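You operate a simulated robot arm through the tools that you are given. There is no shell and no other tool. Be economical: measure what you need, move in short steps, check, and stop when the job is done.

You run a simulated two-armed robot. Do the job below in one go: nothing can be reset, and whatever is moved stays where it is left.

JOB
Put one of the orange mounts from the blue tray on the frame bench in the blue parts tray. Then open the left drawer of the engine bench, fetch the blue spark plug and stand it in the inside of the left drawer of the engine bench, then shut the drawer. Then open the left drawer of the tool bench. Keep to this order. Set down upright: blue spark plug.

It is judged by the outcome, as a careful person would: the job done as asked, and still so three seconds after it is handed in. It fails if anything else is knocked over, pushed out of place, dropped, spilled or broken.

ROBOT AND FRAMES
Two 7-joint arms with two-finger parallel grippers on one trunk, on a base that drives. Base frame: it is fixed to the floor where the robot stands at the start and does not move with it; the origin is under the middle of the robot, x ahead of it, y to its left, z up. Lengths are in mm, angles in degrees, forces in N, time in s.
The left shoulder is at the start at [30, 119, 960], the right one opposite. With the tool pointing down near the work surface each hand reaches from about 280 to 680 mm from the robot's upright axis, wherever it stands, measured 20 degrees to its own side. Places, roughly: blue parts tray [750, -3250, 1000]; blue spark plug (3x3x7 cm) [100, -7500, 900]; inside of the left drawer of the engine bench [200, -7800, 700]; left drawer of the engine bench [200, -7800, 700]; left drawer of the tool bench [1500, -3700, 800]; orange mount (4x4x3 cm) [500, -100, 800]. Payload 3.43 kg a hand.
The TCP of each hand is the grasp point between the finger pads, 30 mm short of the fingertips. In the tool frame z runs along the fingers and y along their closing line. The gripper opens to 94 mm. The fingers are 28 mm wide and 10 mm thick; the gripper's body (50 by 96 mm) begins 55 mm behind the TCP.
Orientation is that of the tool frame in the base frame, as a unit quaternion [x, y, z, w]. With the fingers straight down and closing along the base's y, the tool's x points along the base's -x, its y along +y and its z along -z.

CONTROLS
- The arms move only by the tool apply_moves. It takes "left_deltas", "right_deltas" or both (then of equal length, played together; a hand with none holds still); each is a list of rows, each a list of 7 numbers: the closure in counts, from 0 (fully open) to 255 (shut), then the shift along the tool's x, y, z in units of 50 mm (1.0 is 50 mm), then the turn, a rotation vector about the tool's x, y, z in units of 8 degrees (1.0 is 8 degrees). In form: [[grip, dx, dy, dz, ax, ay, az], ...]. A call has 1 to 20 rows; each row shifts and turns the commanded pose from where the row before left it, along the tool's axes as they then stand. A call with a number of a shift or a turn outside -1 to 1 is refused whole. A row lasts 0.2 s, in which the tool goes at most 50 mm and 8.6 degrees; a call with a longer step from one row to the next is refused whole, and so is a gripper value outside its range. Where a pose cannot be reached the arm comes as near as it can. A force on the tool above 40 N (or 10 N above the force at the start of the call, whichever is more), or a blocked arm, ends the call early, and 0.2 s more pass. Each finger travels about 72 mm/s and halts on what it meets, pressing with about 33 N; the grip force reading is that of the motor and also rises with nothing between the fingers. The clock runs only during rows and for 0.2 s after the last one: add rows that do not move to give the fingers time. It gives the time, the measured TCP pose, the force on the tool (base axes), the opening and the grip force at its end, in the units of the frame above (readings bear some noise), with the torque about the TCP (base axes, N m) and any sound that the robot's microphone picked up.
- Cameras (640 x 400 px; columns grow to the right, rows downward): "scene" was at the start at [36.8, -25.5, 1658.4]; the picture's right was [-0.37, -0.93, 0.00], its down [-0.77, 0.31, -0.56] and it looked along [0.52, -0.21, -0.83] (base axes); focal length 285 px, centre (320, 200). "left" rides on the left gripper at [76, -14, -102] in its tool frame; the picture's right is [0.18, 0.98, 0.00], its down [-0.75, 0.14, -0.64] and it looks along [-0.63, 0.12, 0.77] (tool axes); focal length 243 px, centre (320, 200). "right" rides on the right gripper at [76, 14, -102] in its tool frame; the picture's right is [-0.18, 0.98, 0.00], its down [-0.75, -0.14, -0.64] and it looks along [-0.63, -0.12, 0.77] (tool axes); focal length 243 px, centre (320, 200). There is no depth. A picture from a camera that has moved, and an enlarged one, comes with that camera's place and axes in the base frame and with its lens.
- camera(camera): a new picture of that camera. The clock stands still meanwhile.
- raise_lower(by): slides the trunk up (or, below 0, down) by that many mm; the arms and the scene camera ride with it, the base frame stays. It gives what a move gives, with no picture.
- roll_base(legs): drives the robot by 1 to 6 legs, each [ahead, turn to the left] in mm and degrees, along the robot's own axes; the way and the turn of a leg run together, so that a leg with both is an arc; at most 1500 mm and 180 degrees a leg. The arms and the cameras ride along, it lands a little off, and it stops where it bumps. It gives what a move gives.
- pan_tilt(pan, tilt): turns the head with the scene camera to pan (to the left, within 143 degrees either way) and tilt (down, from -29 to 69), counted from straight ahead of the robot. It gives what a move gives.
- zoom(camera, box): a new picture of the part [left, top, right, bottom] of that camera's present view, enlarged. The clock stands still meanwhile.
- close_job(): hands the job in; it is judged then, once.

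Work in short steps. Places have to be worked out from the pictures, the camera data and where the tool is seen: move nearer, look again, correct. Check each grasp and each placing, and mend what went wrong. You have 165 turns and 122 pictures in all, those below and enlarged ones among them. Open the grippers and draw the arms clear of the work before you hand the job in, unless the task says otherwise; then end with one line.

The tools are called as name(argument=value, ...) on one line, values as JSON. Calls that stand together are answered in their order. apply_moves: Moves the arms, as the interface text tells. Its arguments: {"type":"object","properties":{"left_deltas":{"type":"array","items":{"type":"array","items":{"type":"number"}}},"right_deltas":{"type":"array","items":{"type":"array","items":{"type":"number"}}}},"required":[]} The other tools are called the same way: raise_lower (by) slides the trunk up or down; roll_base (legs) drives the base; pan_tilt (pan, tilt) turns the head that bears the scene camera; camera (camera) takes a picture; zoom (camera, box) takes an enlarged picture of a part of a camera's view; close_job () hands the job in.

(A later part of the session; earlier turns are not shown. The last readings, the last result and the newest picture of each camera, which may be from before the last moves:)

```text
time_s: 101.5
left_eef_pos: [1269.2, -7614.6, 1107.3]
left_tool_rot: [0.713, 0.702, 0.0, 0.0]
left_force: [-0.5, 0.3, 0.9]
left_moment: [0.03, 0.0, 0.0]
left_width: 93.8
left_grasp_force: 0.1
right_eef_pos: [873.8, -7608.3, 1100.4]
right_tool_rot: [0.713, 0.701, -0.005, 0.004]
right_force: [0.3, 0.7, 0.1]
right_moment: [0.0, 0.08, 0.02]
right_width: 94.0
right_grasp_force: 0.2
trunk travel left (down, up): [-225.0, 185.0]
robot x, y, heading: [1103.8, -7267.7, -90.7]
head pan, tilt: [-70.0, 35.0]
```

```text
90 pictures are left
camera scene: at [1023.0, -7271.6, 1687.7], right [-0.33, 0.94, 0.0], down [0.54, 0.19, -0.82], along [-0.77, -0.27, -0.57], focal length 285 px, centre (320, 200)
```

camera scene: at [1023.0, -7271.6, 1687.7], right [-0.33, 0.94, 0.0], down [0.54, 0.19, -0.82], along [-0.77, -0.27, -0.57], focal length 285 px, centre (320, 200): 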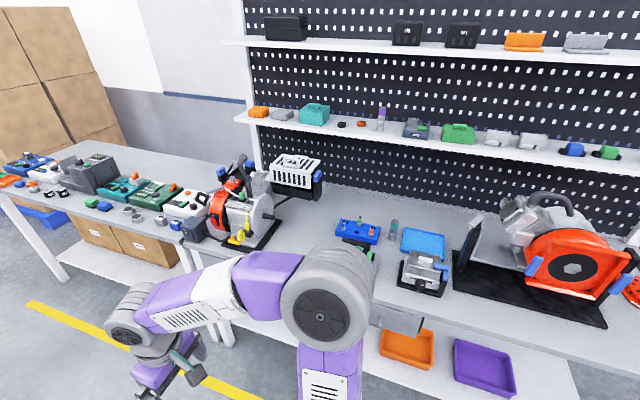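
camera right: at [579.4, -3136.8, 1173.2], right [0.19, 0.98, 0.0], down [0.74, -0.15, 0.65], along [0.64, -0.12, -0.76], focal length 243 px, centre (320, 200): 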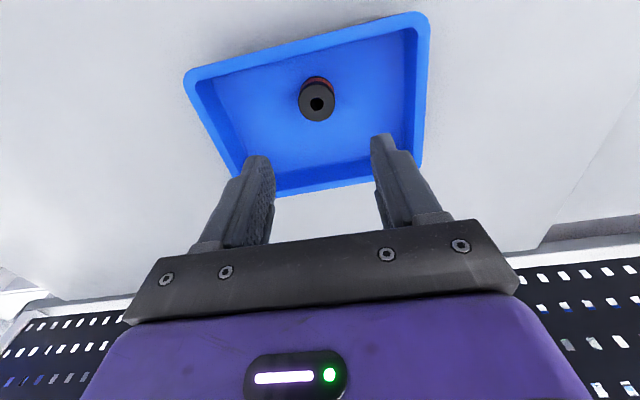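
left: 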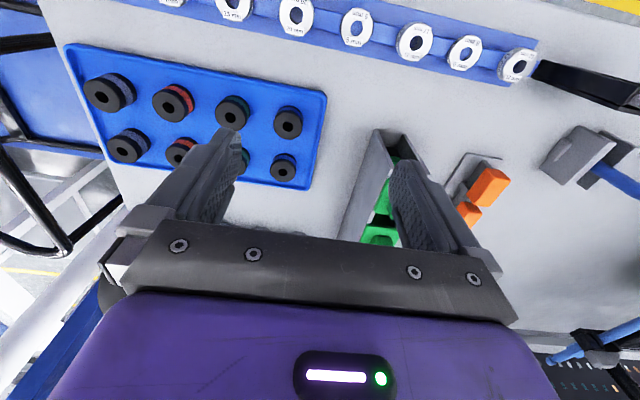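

I turn to face the bench (heading 180°) and look down at it.

roll_base(legs=[[0, -89.3]])

pan_tilt(pan=15, tilt=38)

camera(camera="scene")

```text
time_s: 105.7
left_eef_pos: [766.3, -7443.6, 1106.2]
left_tool_rot: [1.0, 0.0, 0.0, 0.0]
left_force: [0.8, -0.3, 0.6]
left_moment: [0.01, 0.0, 0.0]
left_width: 94.2
left_grasp_force: 0.1
right_eef_pos: [766.6, -7047.7, 1100.9]
right_tool_rot: [1.0, 0.0, -0.006, -0.001]
right_force: [0.2, 0.7, 0.6]
right_moment: [0.02, 0.03, -0.02]
right_width: 93.9
right_grasp_force: 0.1
trunk travel left (down, up): [-225.0, 185.0]
robot x, y, heading: [1101.7, -7273.6, -179.6]
head pan, tilt: [-70.0, 35.0]
```

```text
time_s: 107.3
left_eef_pos: [765.6, -7443.1, 1106.4]
left_tool_rot: [1.0, -0.001, -0.001, 0.0]
left_force: [0.5, 0.1, 0.6]
left_moment: [-0.02, 0.01, 0.0]
left_width: 94.0
left_grasp_force: 0.0
right_eef_pos: [767.0, -7047.6, 1100.4]
right_tool_rot: [1.0, -0.001, -0.007, 0.0]
right_force: [0.3, -0.2, 0.1]
right_moment: [-0.03, -0.01, -0.01]
right_width: 93.9
right_grasp_force: 0.0
trunk travel left (down, up): [-225.0, 185.0]
robot x, y, heading: [1106.2, -7273.0, -179.5]
head pan, tilt: [15.0, 38.0]
```

```text
89 pictures are left
camera scene: at [1052.4, -7294.8, 1683.1], right [-0.26, 0.97, 0.0], down [0.59, 0.16, -0.79], along [-0.76, -0.21, -0.62], focal length 285 px, centre (320, 200)
```

scene: 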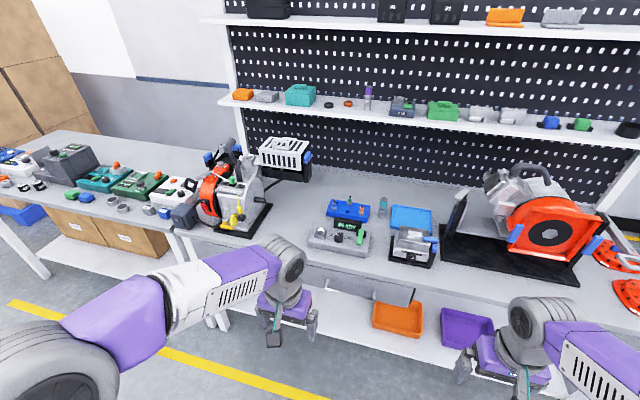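

zoom(camera="scene", box=[290, 170, 450, 270])

zoom(camera="scene", box=[180, 215, 500, 400])

```text
4.00 times, centred on (370, 220) of scene
camera zoom: at [1052.4, -7294.8, 1683.1], right [-0.26, 0.97, 0.0], down [0.59, 0.16, -0.79], along [-0.76, -0.21, -0.62], focal length 1141 px, centre (120, 120)
```

zoom: 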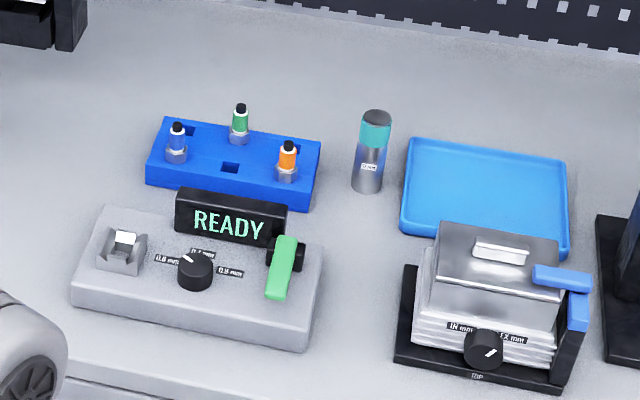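

```text
2.00 times, centred on (340, 308) of scene
camera zoom: at [1052.4, -7294.8, 1683.1], right [-0.26, 0.97, 0.0], down [0.59, 0.16, -0.79], along [-0.76, -0.21, -0.62], focal length 571 px, centre (280, -15)
```

zoom: 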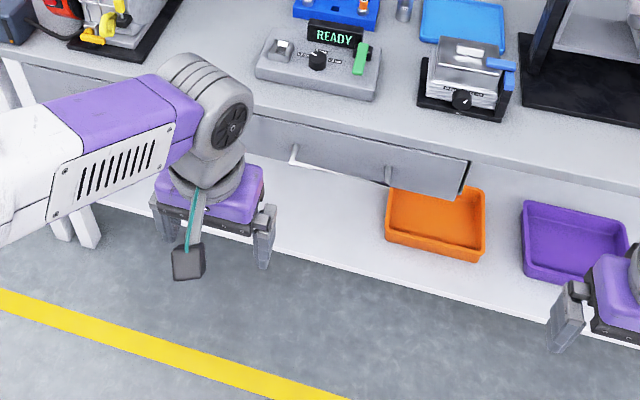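

The blue-topped spark plug is in the blue holder at about [120,-7489]; the visible drawer is the right one, and the left drawer should be centred at y≈−7800. I shift the robot to y≈−7620 and look at the left drawer.

roll_base(legs=[[0, 90], [340, 0], [0, -90.4]])

pan_tilt(pan=18, tilt=50)

camera(camera="scene")

camera(camera="left")

```text
time_s: 117.2
left_eef_pos: [765.8, -7781.4, 1105.1]
left_tool_rot: [1.0, -0.006, -0.001, 0.0]
left_force: [-0.2, -0.6, -0.5]
left_moment: [-0.03, -0.03, 0.0]
left_width: 93.9
left_grasp_force: 0.0
right_eef_pos: [772.0, -7387.5, 1099.2]
right_tool_rot: [1.0, -0.008, -0.006, 0.001]
right_force: [-0.4, 0.0, 0.0]
right_moment: [-0.01, -0.01, -0.01]
right_width: 94.0
right_grasp_force: 0.0
trunk travel left (down, up): [-225.0, 185.0]
robot x, y, heading: [1111.3, -7617.5, 179.6]
head pan, tilt: [15.0, 38.0]
```

```text
time_s: 118.0
left_eef_pos: [767.2, -7782.8, 1106.4]
left_tool_rot: [1.0, -0.006, 0.0, 0.0]
left_force: [0.1, -0.4, 0.5]
left_moment: [-0.01, -0.02, 0.0]
left_width: 93.9
left_grasp_force: 0.0
right_eef_pos: [772.6, -7385.8, 1100.3]
right_tool_rot: [1.0, -0.007, -0.006, -0.001]
right_force: [0.1, -0.2, 0.4]
right_moment: [-0.02, -0.01, -0.01]
right_width: 93.9
right_grasp_force: 0.2
trunk travel left (down, up): [-225.0, 185.0]
robot x, y, heading: [1108.4, -7617.4, 179.5]
head pan, tilt: [18.0, 50.0]
```

```text
86 pictures are left
camera scene: at [1064.2, -7639.2, 1666.0], right [-0.3, 0.95, 0.0], down [0.73, 0.23, -0.64], along [-0.61, -0.19, -0.77], focal length 285 px, centre (320, 200)
```

scene: 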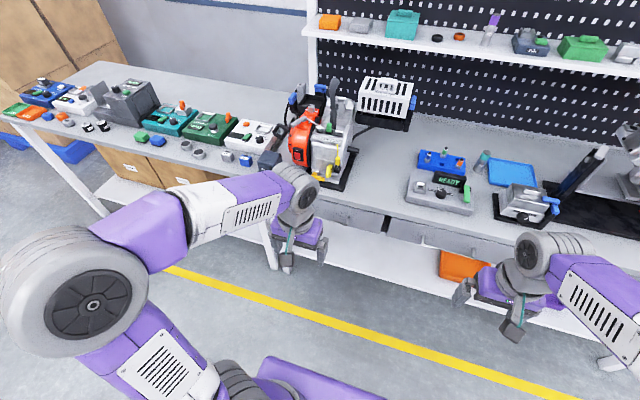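

```text
85 pictures are left
camera left: at [843.4, -7769.7, 1207.7], right [0.17, -0.99, 0.0], down [-0.75, -0.13, 0.64], along [-0.63, -0.11, -0.77], focal length 243 px, centre (320, 200)
```

left: 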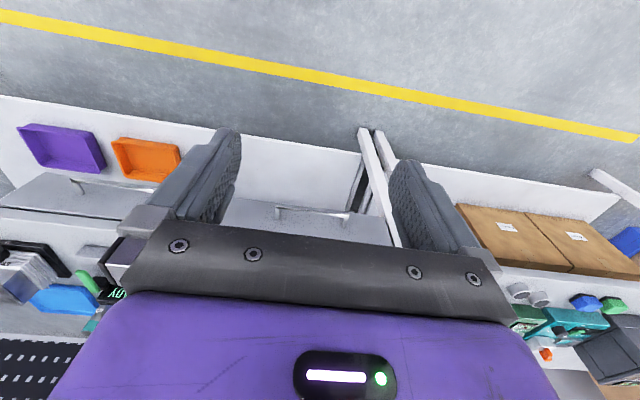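

zoom(camera="scene", box=[240, 180, 480, 330])

zoom(camera="left", box=[210, 130, 410, 255])

```text
2.67 times, centred on (360, 255) of scene
camera zoom: at [1064.2, -7639.2, 1666.0], right [-0.3, 0.95, 0.0], down [0.73, 0.23, -0.64], along [-0.61, -0.19, -0.77], focal length 761 px, centre (213, 53)
```

zoom: 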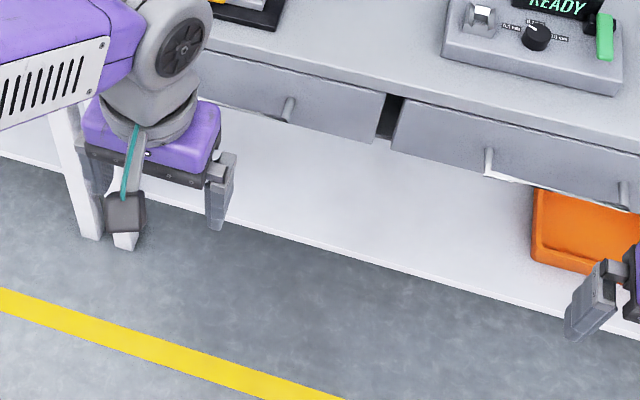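

```text
3.20 times, centred on (310, 192) of left
camera zoom: at [843.4, -7769.7, 1207.7], right [0.17, -0.99, 0.0], down [-0.75, -0.13, 0.64], along [-0.63, -0.11, -0.77], focal length 776 px, centre (352, 224)
```

zoom: 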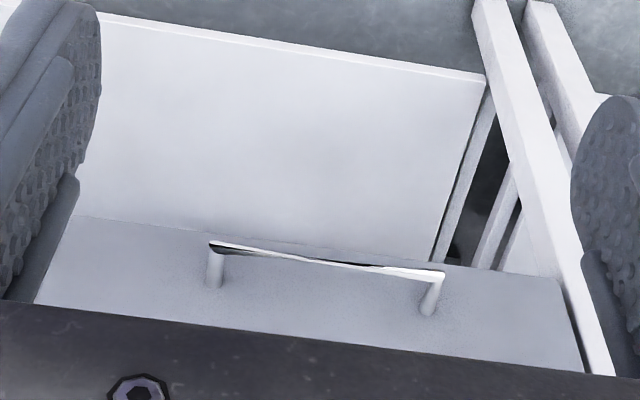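

Triangulated left-drawer handle: bar at x≈419, z≈737, from y≈−7729 to −7922, about 40 mm off the drawer face. I'll grip it with the left hand pointing horizontally, fingers closing vertically. First move the hand out in front, then turn it.

apply_moves(left_deltas=[[0, -0.8, 0, 0.4, 0, 0, 0], [0, -0.8, 0, 0.4, 0, 0, 0], [0, -0.8, 0, 0.4, 0, 0, 0], [0, -0.8, 0, 0.4, 0, 0, 0], [0, -0.8, 0, 0.4, 0, 0, 0], [0, 0, 0, 0, 0, 0, 0]])

apply_moves(left_deltas=[[0, 0, 0, 0, 0.6186, -0.6186, -0.6186], [0, 0, 0, 0, 0.6186, -0.6186, -0.6186], [0, 0, 0, 0, 0.6186, -0.6186, -0.6186], [0, 0, 0, 0, 0.6186, -0.6186, -0.6186], [0, 0, 0, 0, 0.6186, -0.6186, -0.6186], [0, 0, 0, 0, 0.6186, -0.6186, -0.6186], [0, 0, 0, 0, 0.6186, -0.6186, -0.6186], [0, 0, 0, 0, 0.6186, -0.6186, -0.6186], [0, 0, 0, 0, 0.6186, -0.6186, -0.6186], [0, 0, 0, 0, 0.6186, -0.6186, -0.6186], [0, 0, 0, 0, 0.6186, -0.6186, -0.6186], [0, 0, 0, 0, 0.6186, -0.6186, -0.6186], [0, 0, 0, 0, 0.6186, -0.6186, -0.6186], [0, 0, 0, 0, 0.6186, -0.6186, -0.6186], [0, 0, 0, 0, 0, 0, 0]])

camera(camera="scene")

```text
time_s: 119.3
left_eef_pos: [565.6, -7781.3, 1005.3]
left_tool_rot: [1.0, -0.006, 0.0, 0.0]
left_force: [-0.6, -0.9, 0.5]
left_moment: [0.01, 0.03, -0.02]
left_width: 94.2
left_grasp_force: 0.0
right_eef_pos: [772.5, -7387.7, 1100.9]
right_tool_rot: [1.0, -0.006, -0.006, 0.0]
right_force: [0.3, 0.0, -0.5]
right_moment: [0.01, 0.02, -0.02]
right_width: 94.0
right_grasp_force: 0.1
trunk travel left (down, up): [-225.0, 185.0]
robot x, y, heading: [1108.1, -7615.0, 179.4]
head pan, tilt: [18.0, 50.0]
```

```text
time_s: 122.5
left_eef_pos: [567.6, -7779.5, 1006.0]
left_tool_rot: [-0.501, -0.497, 0.498, 0.504]
left_force: [0.2, 0.2, -0.6]
left_moment: [-0.03, 0.01, 0.0]
left_width: 93.7
left_grasp_force: 0.1
right_eef_pos: [770.9, -7388.6, 1101.3]
right_tool_rot: [1.0, -0.007, -0.006, 0.0]
right_force: [0.6, -0.1, -0.4]
right_moment: [0.06, 0.01, 0.01]
right_width: 94.0
right_grasp_force: 0.0
trunk travel left (down, up): [-225.0, 185.0]
robot x, y, heading: [1107.3, -7619.6, 179.6]
head pan, tilt: [18.0, 50.0]
```

```text
82 pictures are left
camera scene: at [1064.5, -7639.3, 1666.0], right [-0.3, 0.95, 0.0], down [0.73, 0.23, -0.64], along [-0.61, -0.19, -0.77], focal length 285 px, centre (320, 200)
```

scene: 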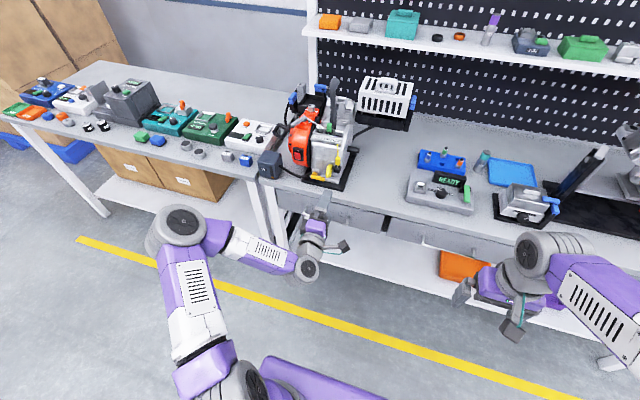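

The hand now points at the bench, closing vertically. I lower it to the handle's height at x≈567 and look.

apply_moves(left_deltas=[[0, -0.155, 0.897, 0, 0, 0, 0], [0, -0.155, 0.897, 0, 0, 0, 0], [0, -0.155, 0.897, 0, 0, 0, 0], [0, -0.155, 0.897, 0, 0, 0, 0], [0, -0.155, 0.897, 0, 0, 0, 0], [0, -0.155, 0.897, 0, 0, 0, 0], [0, 0, 0, 0, 0, 0, 0]])

camera(camera="left")

zoom(camera="scene", box=[240, 180, 480, 330])

```text
time_s: 124.2
left_eef_pos: [565.5, -7825.4, 736.6]
left_tool_rot: [-0.503, -0.497, 0.497, 0.504]
left_force: [-0.3, 0.0, 0.6]
left_moment: [0.02, -0.04, -0.01]
left_width: 93.9
left_grasp_force: 0.1
right_eef_pos: [772.2, -7387.0, 1100.7]
right_tool_rot: [1.0, -0.007, -0.006, 0.0]
right_force: [0.1, 0.5, 0.0]
right_moment: [0.0, -0.02, 0.02]
right_width: 93.9
right_grasp_force: 0.0
trunk travel left (down, up): [-225.0, 185.0]
robot x, y, heading: [1105.1, -7615.8, 179.6]
head pan, tilt: [18.0, 50.0]
```

```text
81 pictures are left
camera left: at [669.6, -7751.8, 750.0], right [0.0, 0.18, -0.98], down [0.63, -0.76, -0.14], along [-0.77, -0.62, -0.12], focal length 243 px, centre (320, 200)
```

left: 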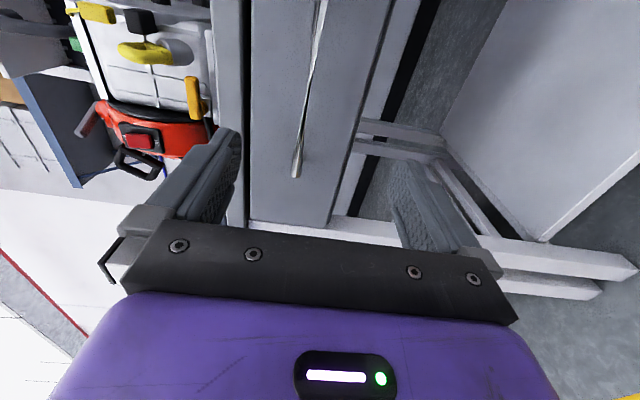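

```text
2.67 times, centred on (360, 255) of scene
camera zoom: at [1064.3, -7639.1, 1666.0], right [-0.3, 0.95, 0.0], down [0.73, 0.23, -0.64], along [-0.61, -0.19, -0.77], focal length 761 px, centre (213, 53)
```

zoom: 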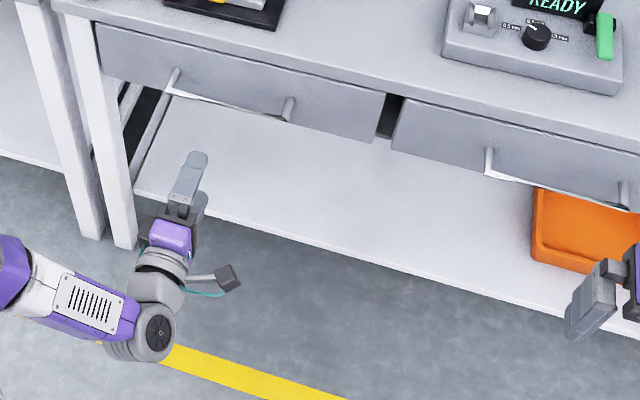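

The bar shows ~11 mm above the jaw mid-plane, so z≈747. I correct up 10 mm, set the opening to 50 mm and advance until the bar is just inside the TCP.

apply_moves(left_deltas=[[120, 0, -0.21, 0, 0, 0, 0], [120, 0, 0, 0.6, 0, 0, 0], [120, 0, 0, 0.6, 0, 0, 0], [120, 0, 0, 0.6, 0, 0, 0], [120, 0, 0, 0, 0, 0, 0]])

camera(camera="left")

zoom(camera="scene", box=[240, 180, 400, 280])

```text
time_s: 125.3
left_eef_pos: [474.8, -7826.9, 747.3]
left_tool_rot: [-0.502, -0.497, 0.496, 0.505]
left_force: [-0.3, -0.7, -0.4]
left_moment: [-0.05, -0.05, 0.02]
left_width: 49.7
left_grasp_force: 0.1
right_eef_pos: [772.1, -7388.4, 1100.8]
right_tool_rot: [1.0, -0.006, -0.005, 0.0]
right_force: [-0.1, -0.3, -0.5]
right_moment: [0.0, -0.02, 0.0]
right_width: 94.0
right_grasp_force: 0.1
trunk travel left (down, up): [-225.0, 185.0]
robot x, y, heading: [1104.6, -7614.6, 179.4]
head pan, tilt: [18.0, 50.0]
```

```text
79 pictures are left
camera left: at [579.5, -7751.3, 761.1], right [0.0, 0.18, -0.98], down [0.63, -0.76, -0.14], along [-0.77, -0.62, -0.12], focal length 243 px, centre (320, 200)
```

left: 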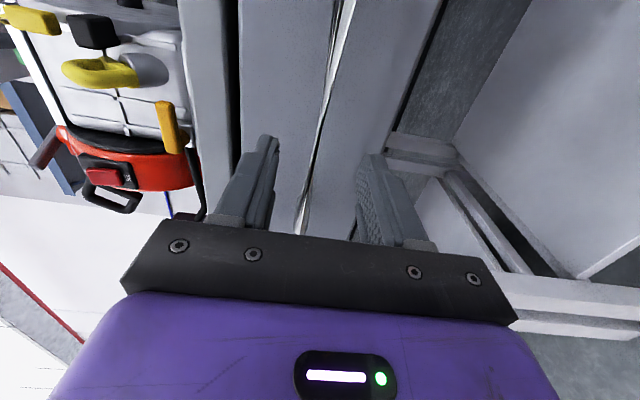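

```text
4.00 times, centred on (320, 230) of scene
camera zoom: at [1064.5, -7639.4, 1666.0], right [-0.3, 0.95, 0.0], down [0.73, 0.23, -0.64], along [-0.61, -0.19, -0.77], focal length 1141 px, centre (320, 80)
```

zoom: 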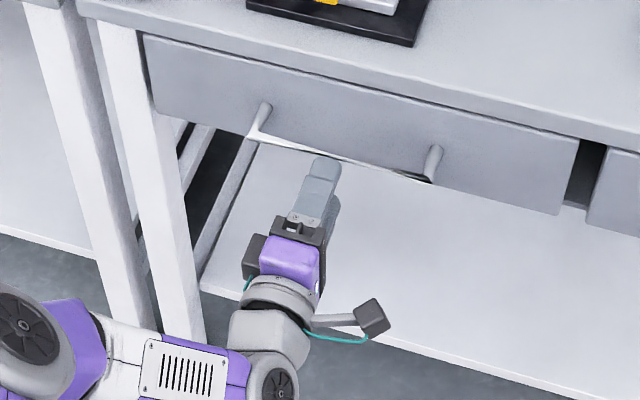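

The bar is centred between the jaws. I advance 45 mm more and close.

apply_moves(left_deltas=[[120, 0, 0, 0.3, 0, 0, 0], [120, 0, 0, 0.3, 0, 0, 0], [120, 0, 0, 0.25, 0, 0, 0], [120, 0, 0, 0, 0, 0, 0], [255, 0, 0, 0, 0, 0, 0], [255, 0, 0, 0, 0, 0, 0], [255, 0, 0, 0, 0, 0, 0], [255, 0, 0, 0, 0, 0, 0]])

camera(camera="left")

```text
time_s: 127.2
left_eef_pos: [431.8, -7826.7, 748.9]
left_tool_rot: [-0.502, -0.495, 0.499, 0.504]
left_force: [-1.0, -0.1, 12.6]
left_moment: [0.05, 0.15, -0.17]
left_width: 13.6
left_grasp_force: 44.7
right_eef_pos: [772.7, -7386.7, 1100.9]
right_tool_rot: [1.0, -0.007, -0.007, 0.0]
right_force: [-0.3, 0.4, 0.3]
right_moment: [-0.01, -0.02, 0.0]
right_width: 93.9
right_grasp_force: 0.2
trunk travel left (down, up): [-225.0, 185.0]
robot x, y, heading: [1106.6, -7616.0, 179.4]
head pan, tilt: [18.0, 50.0]
```

```text
77 pictures are left
camera left: at [536.5, -7750.9, 762.3], right [0.0, 0.18, -0.98], down [0.63, -0.76, -0.14], along [-0.77, -0.62, -0.11], focal length 243 px, centre (320, 200)
```

left: 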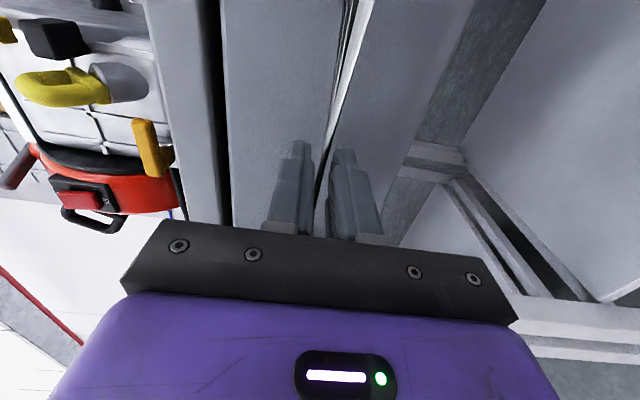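

Gripping the bar (13.6 mm). I pull gently.

apply_moves(left_deltas=[[255, 0, 0, -0.2, 0, 0, 0], [255, 0, 0, -0.2, 0, 0, 0], [255, 0, 0, -0.3, 0, 0, 0], [255, 0, 0, -0.3, 0, 0, 0], [255, 0, 0, -0.3, 0, 0, 0], [255, 0, 0, -0.3, 0, 0, 0], [255, 0, 0, 0, 0, 0, 0]])

camera(camera="scene")

```text
time_s: 128.8
left_eef_pos: [513.6, -7824.8, 748.6]
left_tool_rot: [-0.501, -0.496, 0.499, 0.505]
left_force: [0.2, -1.9, 25.2]
left_moment: [0.0, 0.24, -0.65]
left_width: 13.7
left_grasp_force: 44.8
right_eef_pos: [773.5, -7386.4, 1101.2]
right_tool_rot: [1.0, -0.007, -0.007, 0.001]
right_force: [0.3, 0.0, -0.3]
right_moment: [0.0, 0.01, 0.0]
right_width: 93.9
right_grasp_force: 0.0
trunk travel left (down, up): [-225.0, 185.0]
robot x, y, heading: [1105.8, -7619.1, 179.6]
head pan, tilt: [18.0, 50.0]
```

```text
76 pictures are left
camera scene: at [1067.2, -7638.5, 1666.1], right [-0.3, 0.95, 0.0], down [0.73, 0.23, -0.64], along [-0.61, -0.19, -0.76], focal length 285 px, centre (320, 200)
```

scene: 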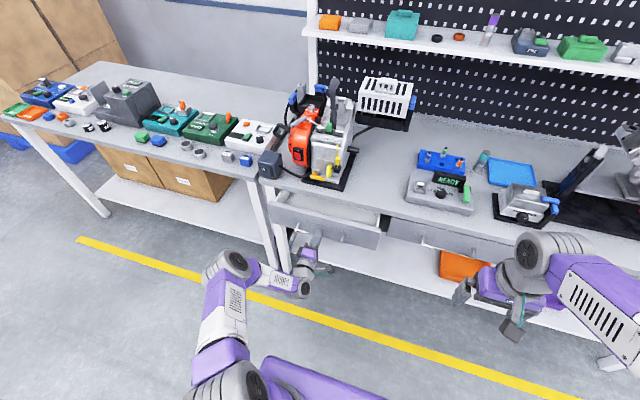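

The drawer is opening. The bar presses up on the hand (25 N), so I ease up 2 mm and continue pulling.

apply_moves(left_deltas=[[255, 0, -0.05, 0, 0, 0, 0], [255, 0, 0, -0.3, 0, 0, 0], [255, 0, 0, -0.4, 0, 0, 0], [255, 0, 0, -0.4, 0, 0, 0], [255, 0, 0, -0.4, 0, 0, 0], [255, 0, 0, -0.4, 0, 0, 0], [255, 0, 0, -0.4, 0, 0, 0], [255, 0, 0, 0, 0, 0, 0]])

camera(camera="scene")

```text
time_s: 130.6
left_eef_pos: [628.7, -7825.6, 748.0]
left_tool_rot: [0.504, 0.496, -0.496, -0.504]
left_force: [0.8, 7.8, 8.7]
left_moment: [-0.03, 0.13, 0.45]
left_width: 13.9
left_grasp_force: 44.5
right_eef_pos: [772.4, -7386.2, 1099.9]
right_tool_rot: [1.0, -0.006, -0.006, 0.001]
right_force: [-1.0, -0.5, 0.5]
right_moment: [0.02, -0.03, -0.04]
right_width: 94.4
right_grasp_force: 0.1
trunk travel left (down, up): [-225.0, 185.0]
robot x, y, heading: [1110.1, -7616.1, 179.4]
head pan, tilt: [18.0, 50.0]
```

```text
75 pictures are left
camera scene: at [1065.1, -7637.8, 1666.0], right [-0.3, 0.95, 0.0], down [0.73, 0.23, -0.64], along [-0.61, -0.19, -0.77], focal length 285 px, centre (320, 200)
```

scene: 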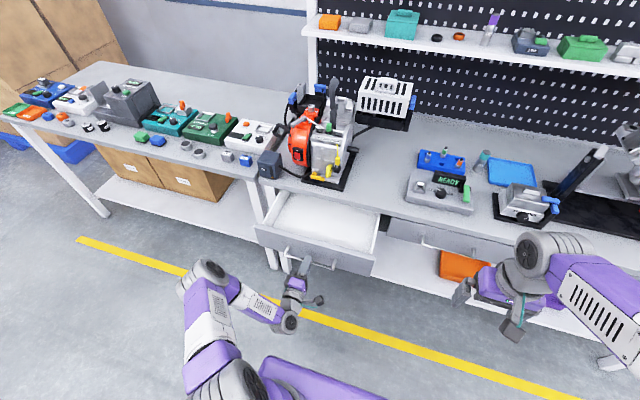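

About 197 mm open. I pull ~50 mm more, gently.

apply_moves(left_deltas=[[255, 0, 0, -0.25, 0, 0, 0], [255, 0, 0, -0.25, 0, 0, 0], [255, 0, 0, -0.25, 0, 0, 0], [255, 0, 0, -0.25, 0, 0, 0], [255, 0, 0, 0, 0, 0, 0]])

camera(camera="scene")

```text
time_s: 131.8
left_eef_pos: [678.5, -7826.9, 748.7]
left_tool_rot: [0.504, 0.496, -0.496, -0.504]
left_force: [0.5, 16.4, 2.9]
left_moment: [-0.01, 0.09, -0.8]
left_width: 13.4
left_grasp_force: 44.6
right_eef_pos: [772.4, -7387.0, 1100.0]
right_tool_rot: [1.0, -0.008, -0.006, 0.002]
right_force: [-0.1, 0.4, 0.3]
right_moment: [0.01, -0.03, -0.02]
right_width: 93.9
right_grasp_force: 0.1
trunk travel left (down, up): [-225.0, 185.0]
robot x, y, heading: [1103.6, -7616.0, 179.4]
head pan, tilt: [18.0, 50.0]
```

```text
74 pictures are left
camera scene: at [1064.6, -7637.1, 1666.0], right [-0.3, 0.95, 0.0], down [0.73, 0.23, -0.64], along [-0.61, -0.19, -0.77], focal length 285 px, centre (320, 200)
```

scene: 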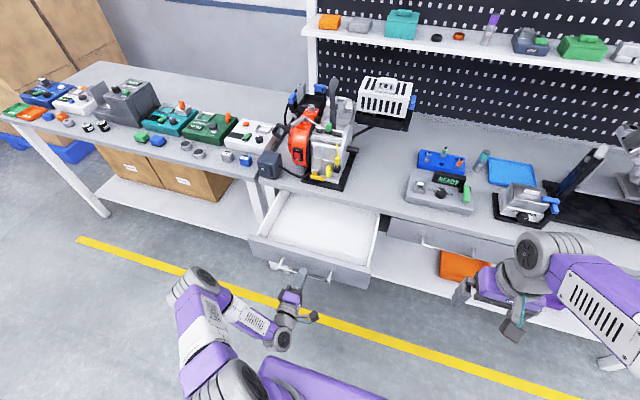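

Drawer open ~247 mm. I release, withdraw, raise the hand and turn it back to pointing down.

apply_moves(left_deltas=[[110, 0, 0, 0, 0, 0, 0], [110, 0, 0, 0, 0, 0, 0], [110, 0, 0, 0, 0, 0, 0], [110, 0, 0, -0.3, 0, 0, 0], [110, 0, 0, -0.3, 0, 0, 0], [110, 0, 0, -0.3, 0, 0, 0], [110, 0, 0, 0, 0, 0, 0]])

camera(camera="left")

```text
time_s: 133.3
left_eef_pos: [722.9, -7828.6, 748.8]
left_tool_rot: [-0.502, -0.496, 0.498, 0.503]
left_force: [-0.2, -0.2, -0.3]
left_moment: [0.03, 0.01, 0.0]
left_width: 53.3
left_grasp_force: 0.1
right_eef_pos: [771.6, -7387.0, 1101.2]
right_tool_rot: [1.0, -0.007, -0.007, 0.0]
right_force: [-0.2, -0.4, 0.2]
right_moment: [0.01, 0.02, 0.04]
right_width: 94.1
right_grasp_force: 0.0
trunk travel left (down, up): [-225.0, 185.0]
robot x, y, heading: [1107.4, -7614.2, 179.5]
head pan, tilt: [18.0, 50.0]
```

```text
73 pictures are left
camera left: at [827.4, -7754.1, 762.8], right [0.0, 0.18, -0.98], down [0.63, -0.76, -0.14], along [-0.77, -0.62, -0.12], focal length 243 px, centre (320, 200)
```

left: 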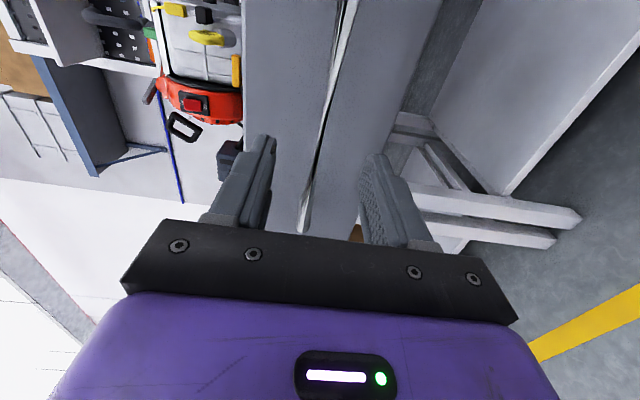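

The hand is clear of the handle. I raise it and rotate it back to pointing down.

apply_moves(left_deltas=[[0, 0, -0.95, 0, 0, 0, 0], [0, 0, -0.95, 0, 0, 0, 0], [0, 0, -0.95, 0, 0, 0, 0], [0, 0, -0.95, 0, 0, 0, 0], [0, 0, -0.95, 0, 0, 0, 0], [0, 0, -0.95, 0, 0, 0, 0], [0, 0, 0, 0, 0, 0, 0]])

apply_moves(left_deltas=[[0, 0, 0, 0, -0.6186, 0.6186, 0.6186], [0, 0, 0, 0, -0.6186, 0.6186, 0.6186], [0, 0, 0, 0, -0.6186, 0.6186, 0.6186], [0, 0, 0, 0, -0.6186, 0.6186, 0.6186], [0, 0, 0, 0, -0.6186, 0.6186, 0.6186], [0, 0, 0, 0, -0.6186, 0.6186, 0.6186], [0, 0, 0, 0, -0.6186, 0.6186, 0.6186], [0, 0, 0, 0, -0.6186, 0.6186, 0.6186], [0, 0, 0, 0, -0.6186, 0.6186, 0.6186], [0, 0, 0, 0, -0.6186, 0.6186, 0.6186], [0, 0, 0, 0, -0.6186, 0.6186, 0.6186], [0, 0, 0, 0, -0.6186, 0.6186, 0.6186], [0, 0, 0, 0, -0.6186, 0.6186, 0.6186], [0, 0, 0, 0, -0.6186, 0.6186, 0.6186], [0, 0, 0, 0, 0, 0, 0]])

pan_tilt(pan=18, tilt=65)

camera(camera="scene")

```text
time_s: 134.9
left_eef_pos: [664.1, -7845.9, 984.0]
left_tool_rot: [-0.501, -0.497, 0.497, 0.504]
left_force: [-0.5, -0.8, 0.4]
left_moment: [0.01, -0.02, -0.02]
left_width: 93.9
left_grasp_force: 0.1
left hand out of reach, approached as far as the arm can: row 4, 5, 6
right_eef_pos: [772.3, -7387.8, 1101.1]
right_tool_rot: [1.0, -0.006, -0.006, 0.0]
right_force: [-0.7, 0.3, 0.0]
right_moment: [0.0, -0.01, 0.0]
right_width: 93.9
right_grasp_force: 0.0
trunk travel left (down, up): [-225.0, 185.0]
robot x, y, heading: [1109.4, -7615.1, 179.2]
head pan, tilt: [18.0, 50.0]
```

```text
time_s: 138.2
left_eef_pos: [665.1, -7846.0, 983.3]
left_tool_rot: [1.0, -0.007, 0.0, -0.001]
left_force: [0.4, -0.1, 0.0]
left_moment: [-0.02, 0.0, -0.01]
left_width: 94.1
left_grasp_force: 0.1
right_eef_pos: [773.3, -7388.5, 1100.1]
right_tool_rot: [1.0, -0.006, -0.006, 0.0]
right_force: [0.6, 0.3, -0.2]
right_moment: [0.02, -0.01, -0.02]
right_width: 94.1
right_grasp_force: 0.2
trunk travel left (down, up): [-225.0, 185.0]
robot x, y, heading: [1107.2, -7615.1, 179.7]
head pan, tilt: [18.0, 50.0]
```

```text
time_s: 138.9
left_eef_pos: [663.7, -7845.7, 983.9]
left_tool_rot: [1.0, -0.006, 0.0, 0.0]
left_force: [0.1, 0.7, -0.7]
left_moment: [0.04, 0.01, 0.03]
left_width: 94.1
left_grasp_force: 0.0
right_eef_pos: [772.3, -7387.3, 1100.2]
right_tool_rot: [1.0, -0.008, -0.007, -0.001]
right_force: [0.4, 0.0, 0.0]
right_moment: [0.02, -0.03, 0.01]
right_width: 93.9
right_grasp_force: 0.1
trunk travel left (down, up): [-225.0, 185.0]
robot x, y, heading: [1108.3, -7616.7, 179.4]
head pan, tilt: [18.0, 65.0]
```

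```text
72 pictures are left
camera scene: at [1079.7, -7634.3, 1647.9], right [-0.3, 0.95, 0.0], down [0.86, 0.27, -0.42], along [-0.4, -0.13, -0.91], focal length 285 px, centre (320, 200)
```

scene: 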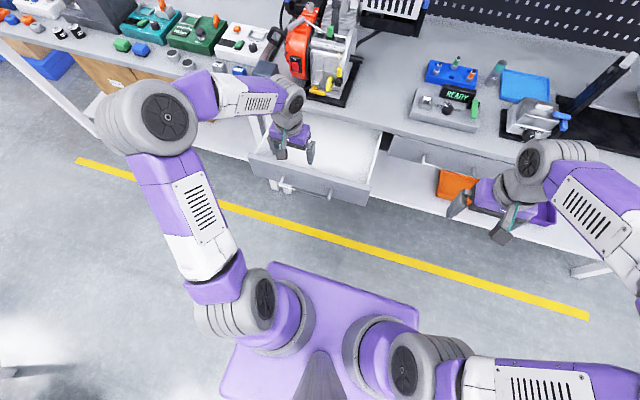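

The deck is ~±275 mm wide, so I can stand at y≈−7265 beside the open drawer. I tuck the left hand and move there in stages, then look.

apply_moves(left_deltas=[[0, 0.3, -0.2, -0.6, 0, 0, 0], [0, 0.4, -0.2, -0.6, 0, 0, 0], [0, 0.4, -0.2, -0.6, 0, 0, 0], [0, 0.4, -0.2, -0.6, 0, 0, 0], [0, 0, 0, 0, 0, 0, 0]])

roll_base(legs=[[0, -90], [350, 0], [0, 90.5], [200, 0]])

pan_tilt(pan=18, tilt=55)

camera(camera="scene")

```text
time_s: 140.1
left_eef_pos: [740.3, -7807.9, 1105.5]
left_tool_rot: [1.0, -0.006, 0.0, 0.0]
left_force: [0.2, 0.0, 0.5]
left_moment: [0.02, -0.02, -0.02]
left_width: 94.0
left_grasp_force: 0.1
right_eef_pos: [771.0, -7387.8, 1100.3]
right_tool_rot: [1.0, -0.007, -0.006, 0.0]
right_force: [0.6, -0.9, 0.2]
right_moment: [-0.01, 0.01, -0.01]
right_width: 93.8
right_grasp_force: 0.1
trunk travel left (down, up): [-225.0, 185.0]
robot x, y, heading: [1105.8, -7614.1, 179.4]
head pan, tilt: [18.0, 65.0]
```

```text
time_s: 151.2
left_eef_pos: [543.3, -7459.9, 1103.9]
left_tool_rot: [1.0, -0.002, 0.0, 0.0]
left_force: [-0.7, 0.5, -0.3]
left_moment: [-0.02, -0.03, -0.05]
left_width: 93.5
left_grasp_force: 0.1
right_eef_pos: [572.6, -7039.6, 1100.7]
right_tool_rot: [1.0, -0.003, -0.006, 0.0]
right_force: [-0.9, -1.0, 0.0]
right_moment: [0.0, -0.01, 0.01]
right_width: 94.2
right_grasp_force: 0.1
trunk travel left (down, up): [-225.0, 185.0]
robot x, y, heading: [914.5, -7270.4, 180.2]
head pan, tilt: [18.0, 65.0]
```

```text
time_s: 152.0
left_eef_pos: [543.6, -7460.0, 1104.7]
left_tool_rot: [1.0, -0.002, -0.001, -0.001]
left_force: [-0.4, 0.8, 0.8]
left_moment: [0.0, -0.05, 0.0]
left_width: 94.0
left_grasp_force: 0.0
right_eef_pos: [572.5, -7040.0, 1101.8]
right_tool_rot: [1.0, -0.003, -0.006, 0.0]
right_force: [0.0, 0.6, 0.1]
right_moment: [0.0, 0.0, -0.02]
right_width: 94.2
right_grasp_force: 0.0
trunk travel left (down, up): [-225.0, 185.0]
robot x, y, heading: [909.3, -7268.1, 179.9]
head pan, tilt: [18.0, 55.0]
```

```text
71 pictures are left
camera scene: at [871.8, -7287.6, 1659.4], right [-0.31, 0.95, 0.0], down [0.78, 0.25, -0.57], along [-0.55, -0.18, -0.82], focal length 285 px, centre (320, 200)
```

scene: 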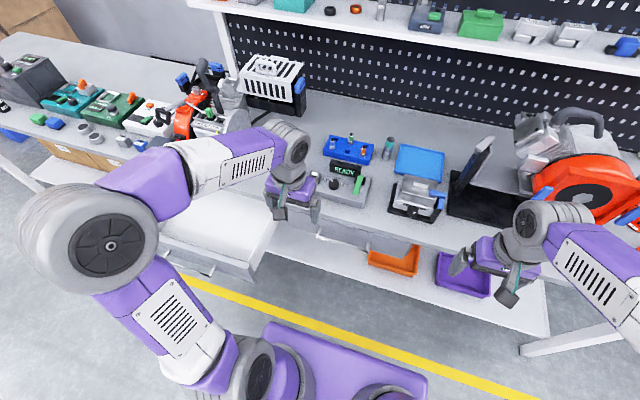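

Drawer is clear of the base. I raise/retract the right hand and drive 165 mm closer, then zoom on the plug.

apply_moves(right_deltas=[[0, 0.4, 0, -0.8, 0, 0, 0], [0, 0.4, 0, -0.8, 0, 0, 0], [0, 0, 0, 0, 0, 0, 0]])

roll_base(legs=[[165, 0]])

zoom(camera="scene", box=[260, 150, 500, 300])

camera(camera="left")

```text
time_s: 152.8
left_eef_pos: [544.1, -7460.6, 1105.1]
left_tool_rot: [1.0, -0.002, 0.0, 0.0]
left_force: [0.0, 0.3, -0.2]
left_moment: [-0.02, 0.0, -0.01]
left_width: 94.0
left_grasp_force: 0.0
right_eef_pos: [613.7, -7040.4, 1179.6]
right_tool_rot: [1.0, -0.003, -0.006, 0.0]
right_force: [-0.3, -0.8, -0.4]
right_moment: [0.0, 0.02, -0.02]
right_width: 94.1
right_grasp_force: 0.0
trunk travel left (down, up): [-225.0, 185.0]
robot x, y, heading: [907.6, -7264.0, 179.9]
head pan, tilt: [18.0, 55.0]
```

```text
time_s: 154.2
left_eef_pos: [380.1, -7459.0, 1103.5]
left_tool_rot: [1.0, -0.002, 0.0, 0.0]
left_force: [-0.5, 0.2, 0.4]
left_moment: [0.03, 0.04, -0.03]
left_width: 93.9
left_grasp_force: 0.0
right_eef_pos: [452.2, -7039.2, 1180.3]
right_tool_rot: [1.0, -0.002, -0.006, 0.0]
right_force: [0.4, 0.0, 0.0]
right_moment: [-0.04, 0.0, -0.02]
right_width: 93.9
right_grasp_force: 0.0
trunk travel left (down, up): [-225.0, 185.0]
robot x, y, heading: [744.7, -7264.6, 179.9]
head pan, tilt: [18.0, 55.0]
```

```text
2.67 times, centred on (380, 225) of scene
camera zoom: at [707.6, -7287.5, 1659.4], right [-0.31, 0.95, 0.0], down [0.78, 0.25, -0.57], along [-0.55, -0.18, -0.82], focal length 761 px, centre (160, 133)
```

zoom: 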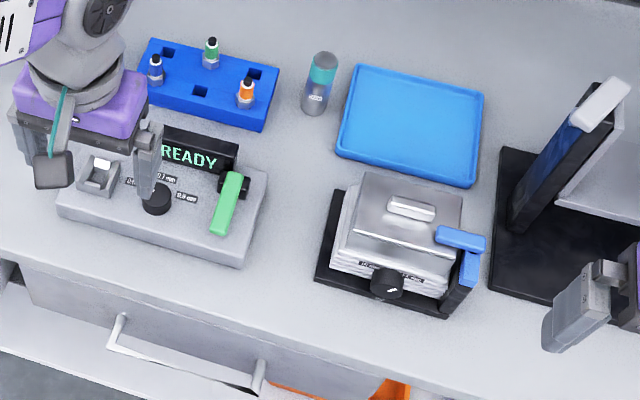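

```text
69 pictures are left
camera left: at [457.0, -7445.7, 1206.7], right [0.18, -0.98, 0.0], down [-0.75, -0.14, 0.64], along [-0.63, -0.12, -0.77], focal length 243 px, centre (320, 200)
```

left: 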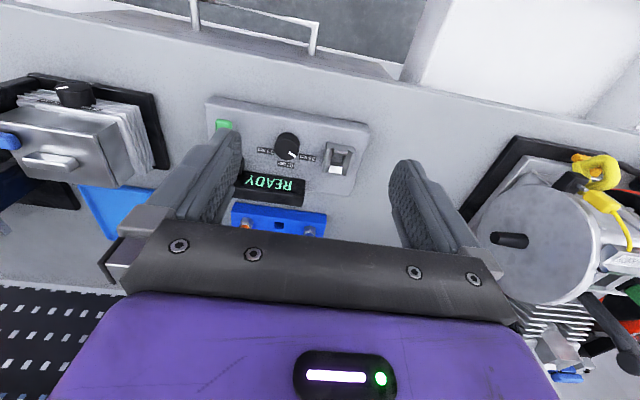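

zoom(camera="left", box=[200, 140, 400, 265])

```text
3.20 times, centred on (300, 202) of left
camera zoom: at [457.0, -7445.7, 1206.7], right [0.18, -0.98, 0.0], down [-0.75, -0.14, 0.64], along [-0.63, -0.12, -0.77], focal length 776 px, centre (384, 192)
```

zoom: 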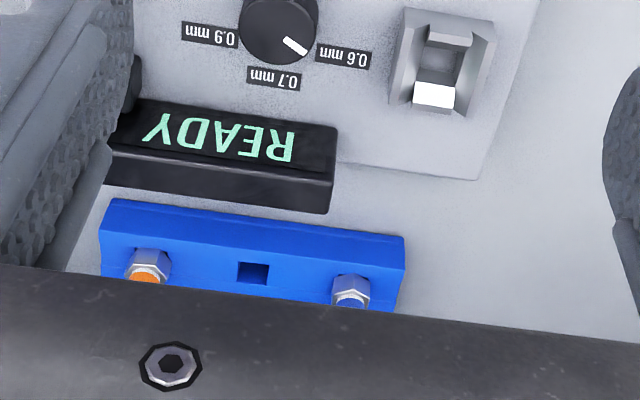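

Blue plug: hex at about [100,-7492,871], top ≈915, which is at the edge of reach. I drive 30 mm closer and move the left hand above it.

roll_base(legs=[[30, 0]])

apply_moves(left_deltas=[[90, -0.8, 0.11, 0.2, 0, 0, 0], [90, -0.8, 0.11, 0.2, 0, 0, 0], [90, -0.8, 0.11, 0.2, 0, 0, 0], [90, -0.8, 0.11, 0.2, 0, 0, 0], [90, -0.8, 0.11, 0.2, 0, 0, 0], [90, -0.8, 0.11, 0.2, 0, 0, 0], [90, 0, 0, 0, 0, 0, 0]])

camera(camera="left")

zoom(camera="scene", box=[220, 100, 460, 250])

```text
time_s: 155.0
left_eef_pos: [351.8, -7458.9, 1104.6]
left_tool_rot: [1.0, -0.003, 0.001, 0.0]
left_force: [0.0, -0.1, 0.3]
left_moment: [-0.02, -0.05, 0.01]
left_width: 94.0
left_grasp_force: 0.1
right_eef_pos: [420.2, -7039.8, 1179.9]
right_tool_rot: [1.0, -0.003, -0.006, 0.0]
right_force: [0.1, -0.1, 0.1]
right_moment: [0.03, -0.02, -0.02]
right_width: 93.7
right_grasp_force: 0.1
trunk travel left (down, up): [-225.0, 185.0]
robot x, y, heading: [715.2, -7265.6, 180.0]
head pan, tilt: [18.0, 55.0]
```

```text
time_s: 156.6
left_eef_pos: [111.2, -7491.5, 1045.5]
left_tool_rot: [1.0, -0.002, 0.0, -0.001]
left_force: [0.2, 0.1, 1.3]
left_moment: [-0.01, 0.01, -0.03]
left_width: 60.9
left_grasp_force: 0.1
right_eef_pos: [424.3, -7039.4, 1179.6]
right_tool_rot: [1.0, -0.003, -0.007, 0.001]
right_force: [-0.7, 0.3, -0.2]
right_moment: [-0.01, -0.01, 0.01]
right_width: 94.1
right_grasp_force: 0.1
trunk travel left (down, up): [-225.0, 185.0]
robot x, y, heading: [720.0, -7270.1, 180.0]
head pan, tilt: [18.0, 55.0]
```

```text
67 pictures are left
camera left: at [188.9, -7477.4, 1147.6], right [0.18, -0.98, 0.0], down [-0.75, -0.14, 0.64], along [-0.63, -0.11, -0.77], focal length 243 px, centre (320, 200)
```

left: 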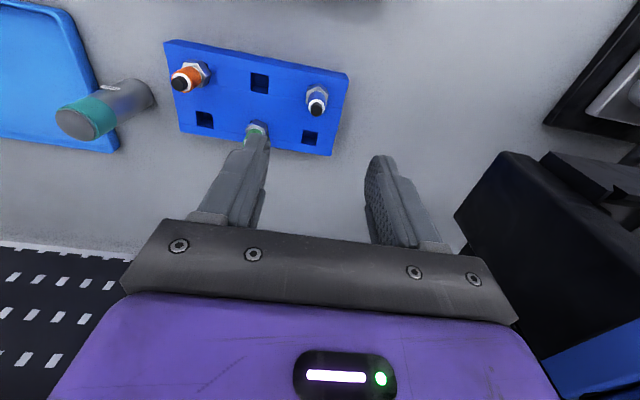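

```text
2.67 times, centred on (340, 175) of scene
camera zoom: at [680.8, -7287.5, 1659.5], right [-0.31, 0.95, 0.0], down [0.78, 0.25, -0.57], along [-0.55, -0.18, -0.82], focal length 761 px, centre (267, 267)
```

zoom: 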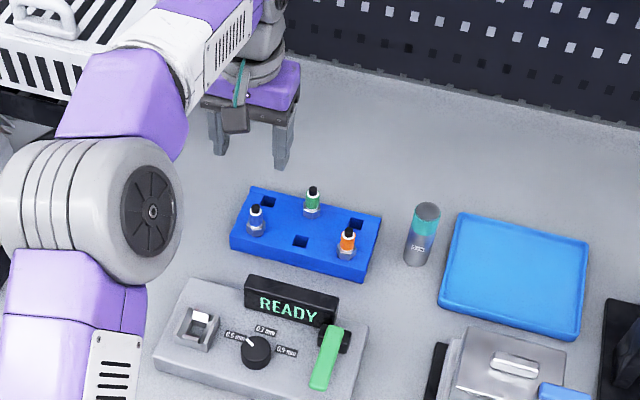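

The plug is almost exactly under the TCP. I descend to z≈925 and check.

apply_moves(left_deltas=[[90, -0.03, -0.05, 0.6, 0, 0, 0], [90, 0, 0, 0.6, 0, 0, 0], [90, 0, 0, 0.6, 0, 0, 0], [90, 0, 0, 0.6, 0, 0, 0], [90, 0, 0, 0, 0, 0, 0]])

camera(camera="left")

zoom(camera="scene", box=[240, 120, 400, 220])

```text
time_s: 157.8
left_eef_pos: [109.7, -7486.9, 923.6]
left_tool_rot: [1.0, -0.003, -0.001, 0.001]
left_force: [0.3, 1.0, -0.2]
left_moment: [0.02, -0.01, -0.05]
left_width: 60.9
left_grasp_force: 0.0
right_eef_pos: [422.6, -7039.2, 1181.4]
right_tool_rot: [1.0, -0.003, -0.006, 0.0]
right_force: [0.0, 0.6, -0.2]
right_moment: [-0.01, 0.0, 0.01]
right_width: 94.2
right_grasp_force: 0.0
trunk travel left (down, up): [-225.0, 185.0]
robot x, y, heading: [715.4, -7267.2, 180.2]
head pan, tilt: [18.0, 55.0]
```

```text
65 pictures are left
camera left: at [186.9, -7474.2, 1026.9], right [0.18, -0.98, 0.0], down [-0.75, -0.14, 0.64], along [-0.63, -0.12, -0.77], focal length 243 px, centre (320, 200)
```

left: 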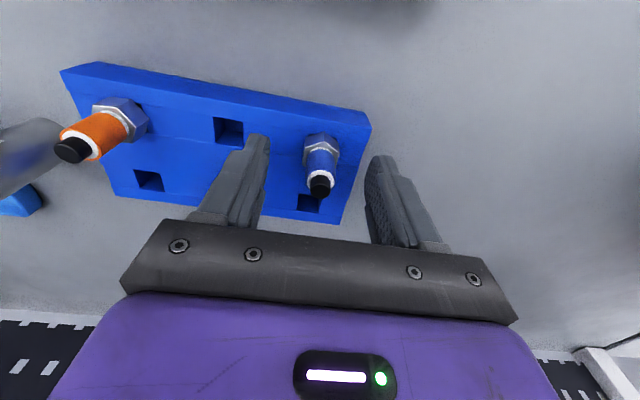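

```text
4.00 times, centred on (320, 170) of scene
camera zoom: at [679.8, -7287.4, 1659.5], right [-0.31, 0.95, 0.0], down [0.78, 0.25, -0.57], along [-0.55, -0.18, -0.82], focal length 1141 px, centre (320, 320)
```

zoom: 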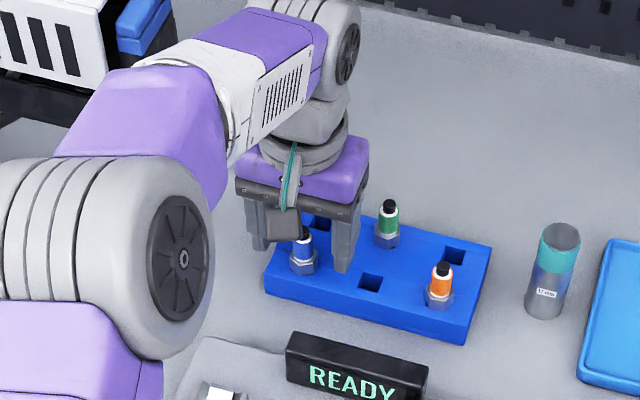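

Well centred; holder top ≈863. I descend so the tips stop at ~868 and close.

apply_moves(left_deltas=[[90, 0, 0, 0.25, 0, 0, 0], [90, 0, 0, 0.24, 0, 0, 0], [90, 0, 0, 0, 0, 0, 0], [255, 0, 0, 0, 0, 0, 0], [255, 0, 0, 0, 0, 0, 0], [255, 0, 0, 0, 0, 0, 0], [255, 0, 0, 0, 0, 0, 0]])

camera(camera="left")

```text
time_s: 158.6
left_eef_pos: [109.4, -7489.0, 910.8]
left_tool_rot: [1.0, -0.002, -0.008, -0.001]
left_force: [13.9, -0.5, 20.5]
left_moment: [0.65, -0.69, -0.48]
left_width: 60.7
left_grasp_force: 0.0
right_eef_pos: [425.0, -7040.0, 1182.3]
right_tool_rot: [1.0, -0.003, -0.007, 0.001]
right_force: [-0.4, -0.9, -0.6]
right_moment: [-0.03, 0.02, -0.03]
right_width: 93.8
right_grasp_force: 0.0
trunk travel left (down, up): [-225.0, 185.0]
robot x, y, heading: [714.4, -7265.3, -180.0]
head pan, tilt: [18.0, 55.0]
stopped in row 3 (left hand): the force on the tool passed its limit at 46 N (the readings are from after the stop); the commanded pose is now the measured one
```

```text
63 pictures are left
camera left: at [187.9, -7475.3, 1011.6], right [0.18, -0.98, 0.0], down [-0.74, -0.14, 0.65], along [-0.64, -0.11, -0.76], focal length 243 px, centre (320, 200)
```

left: 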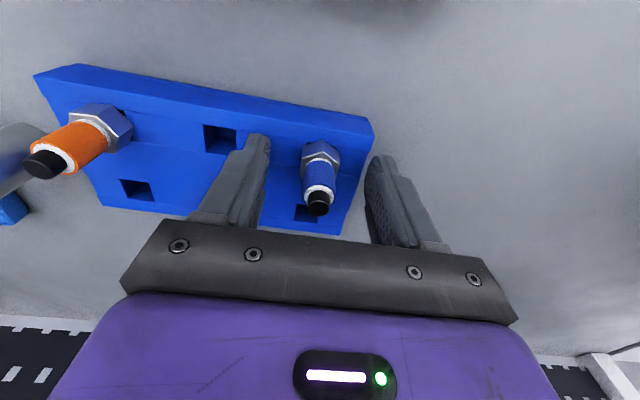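

The fingertips touched the holder top at ≈880. I rise 3 mm and close there.

apply_moves(left_deltas=[[90, 0, 0, -0.07, 0, 0, 0], [90, 0, 0, 0, 0, 0, 0], [255, 0, 0, 0, 0, 0, 0], [255, 0, 0, 0, 0, 0, 0], [255, 0, 0, 0, 0, 0, 0], [255, 0, 0, 0, 0, 0, 0], [255, 0, 0, 0, 0, 0, 0]])

camera(camera="left")

```text
time_s: 160.2
left_eef_pos: [108.0, -7489.1, 911.1]
left_tool_rot: [1.0, -0.002, -0.008, -0.001]
left_force: [-2.4, 0.7, 6.9]
left_moment: [0.02, 0.11, -0.01]
left_width: 23.9
left_grasp_force: 32.7
right_eef_pos: [422.4, -7039.1, 1181.5]
right_tool_rot: [1.0, -0.003, -0.006, 0.001]
right_force: [1.1, -0.2, 0.7]
right_moment: [0.0, 0.0, 0.03]
right_width: 94.0
right_grasp_force: 0.1
trunk travel left (down, up): [-225.0, 185.0]
robot x, y, heading: [717.0, -7264.5, 180.0]
head pan, tilt: [18.0, 55.0]
```

```text
62 pictures are left
camera left: at [186.0, -7475.3, 1011.6], right [0.18, -0.98, 0.0], down [-0.74, -0.14, 0.65], along [-0.64, -0.12, -0.76], focal length 243 px, centre (320, 200)
```

left: 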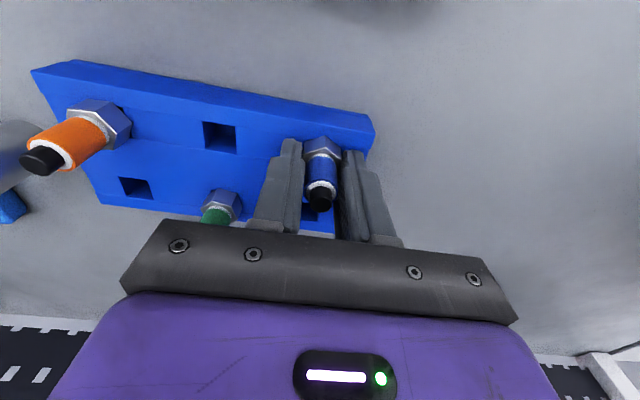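

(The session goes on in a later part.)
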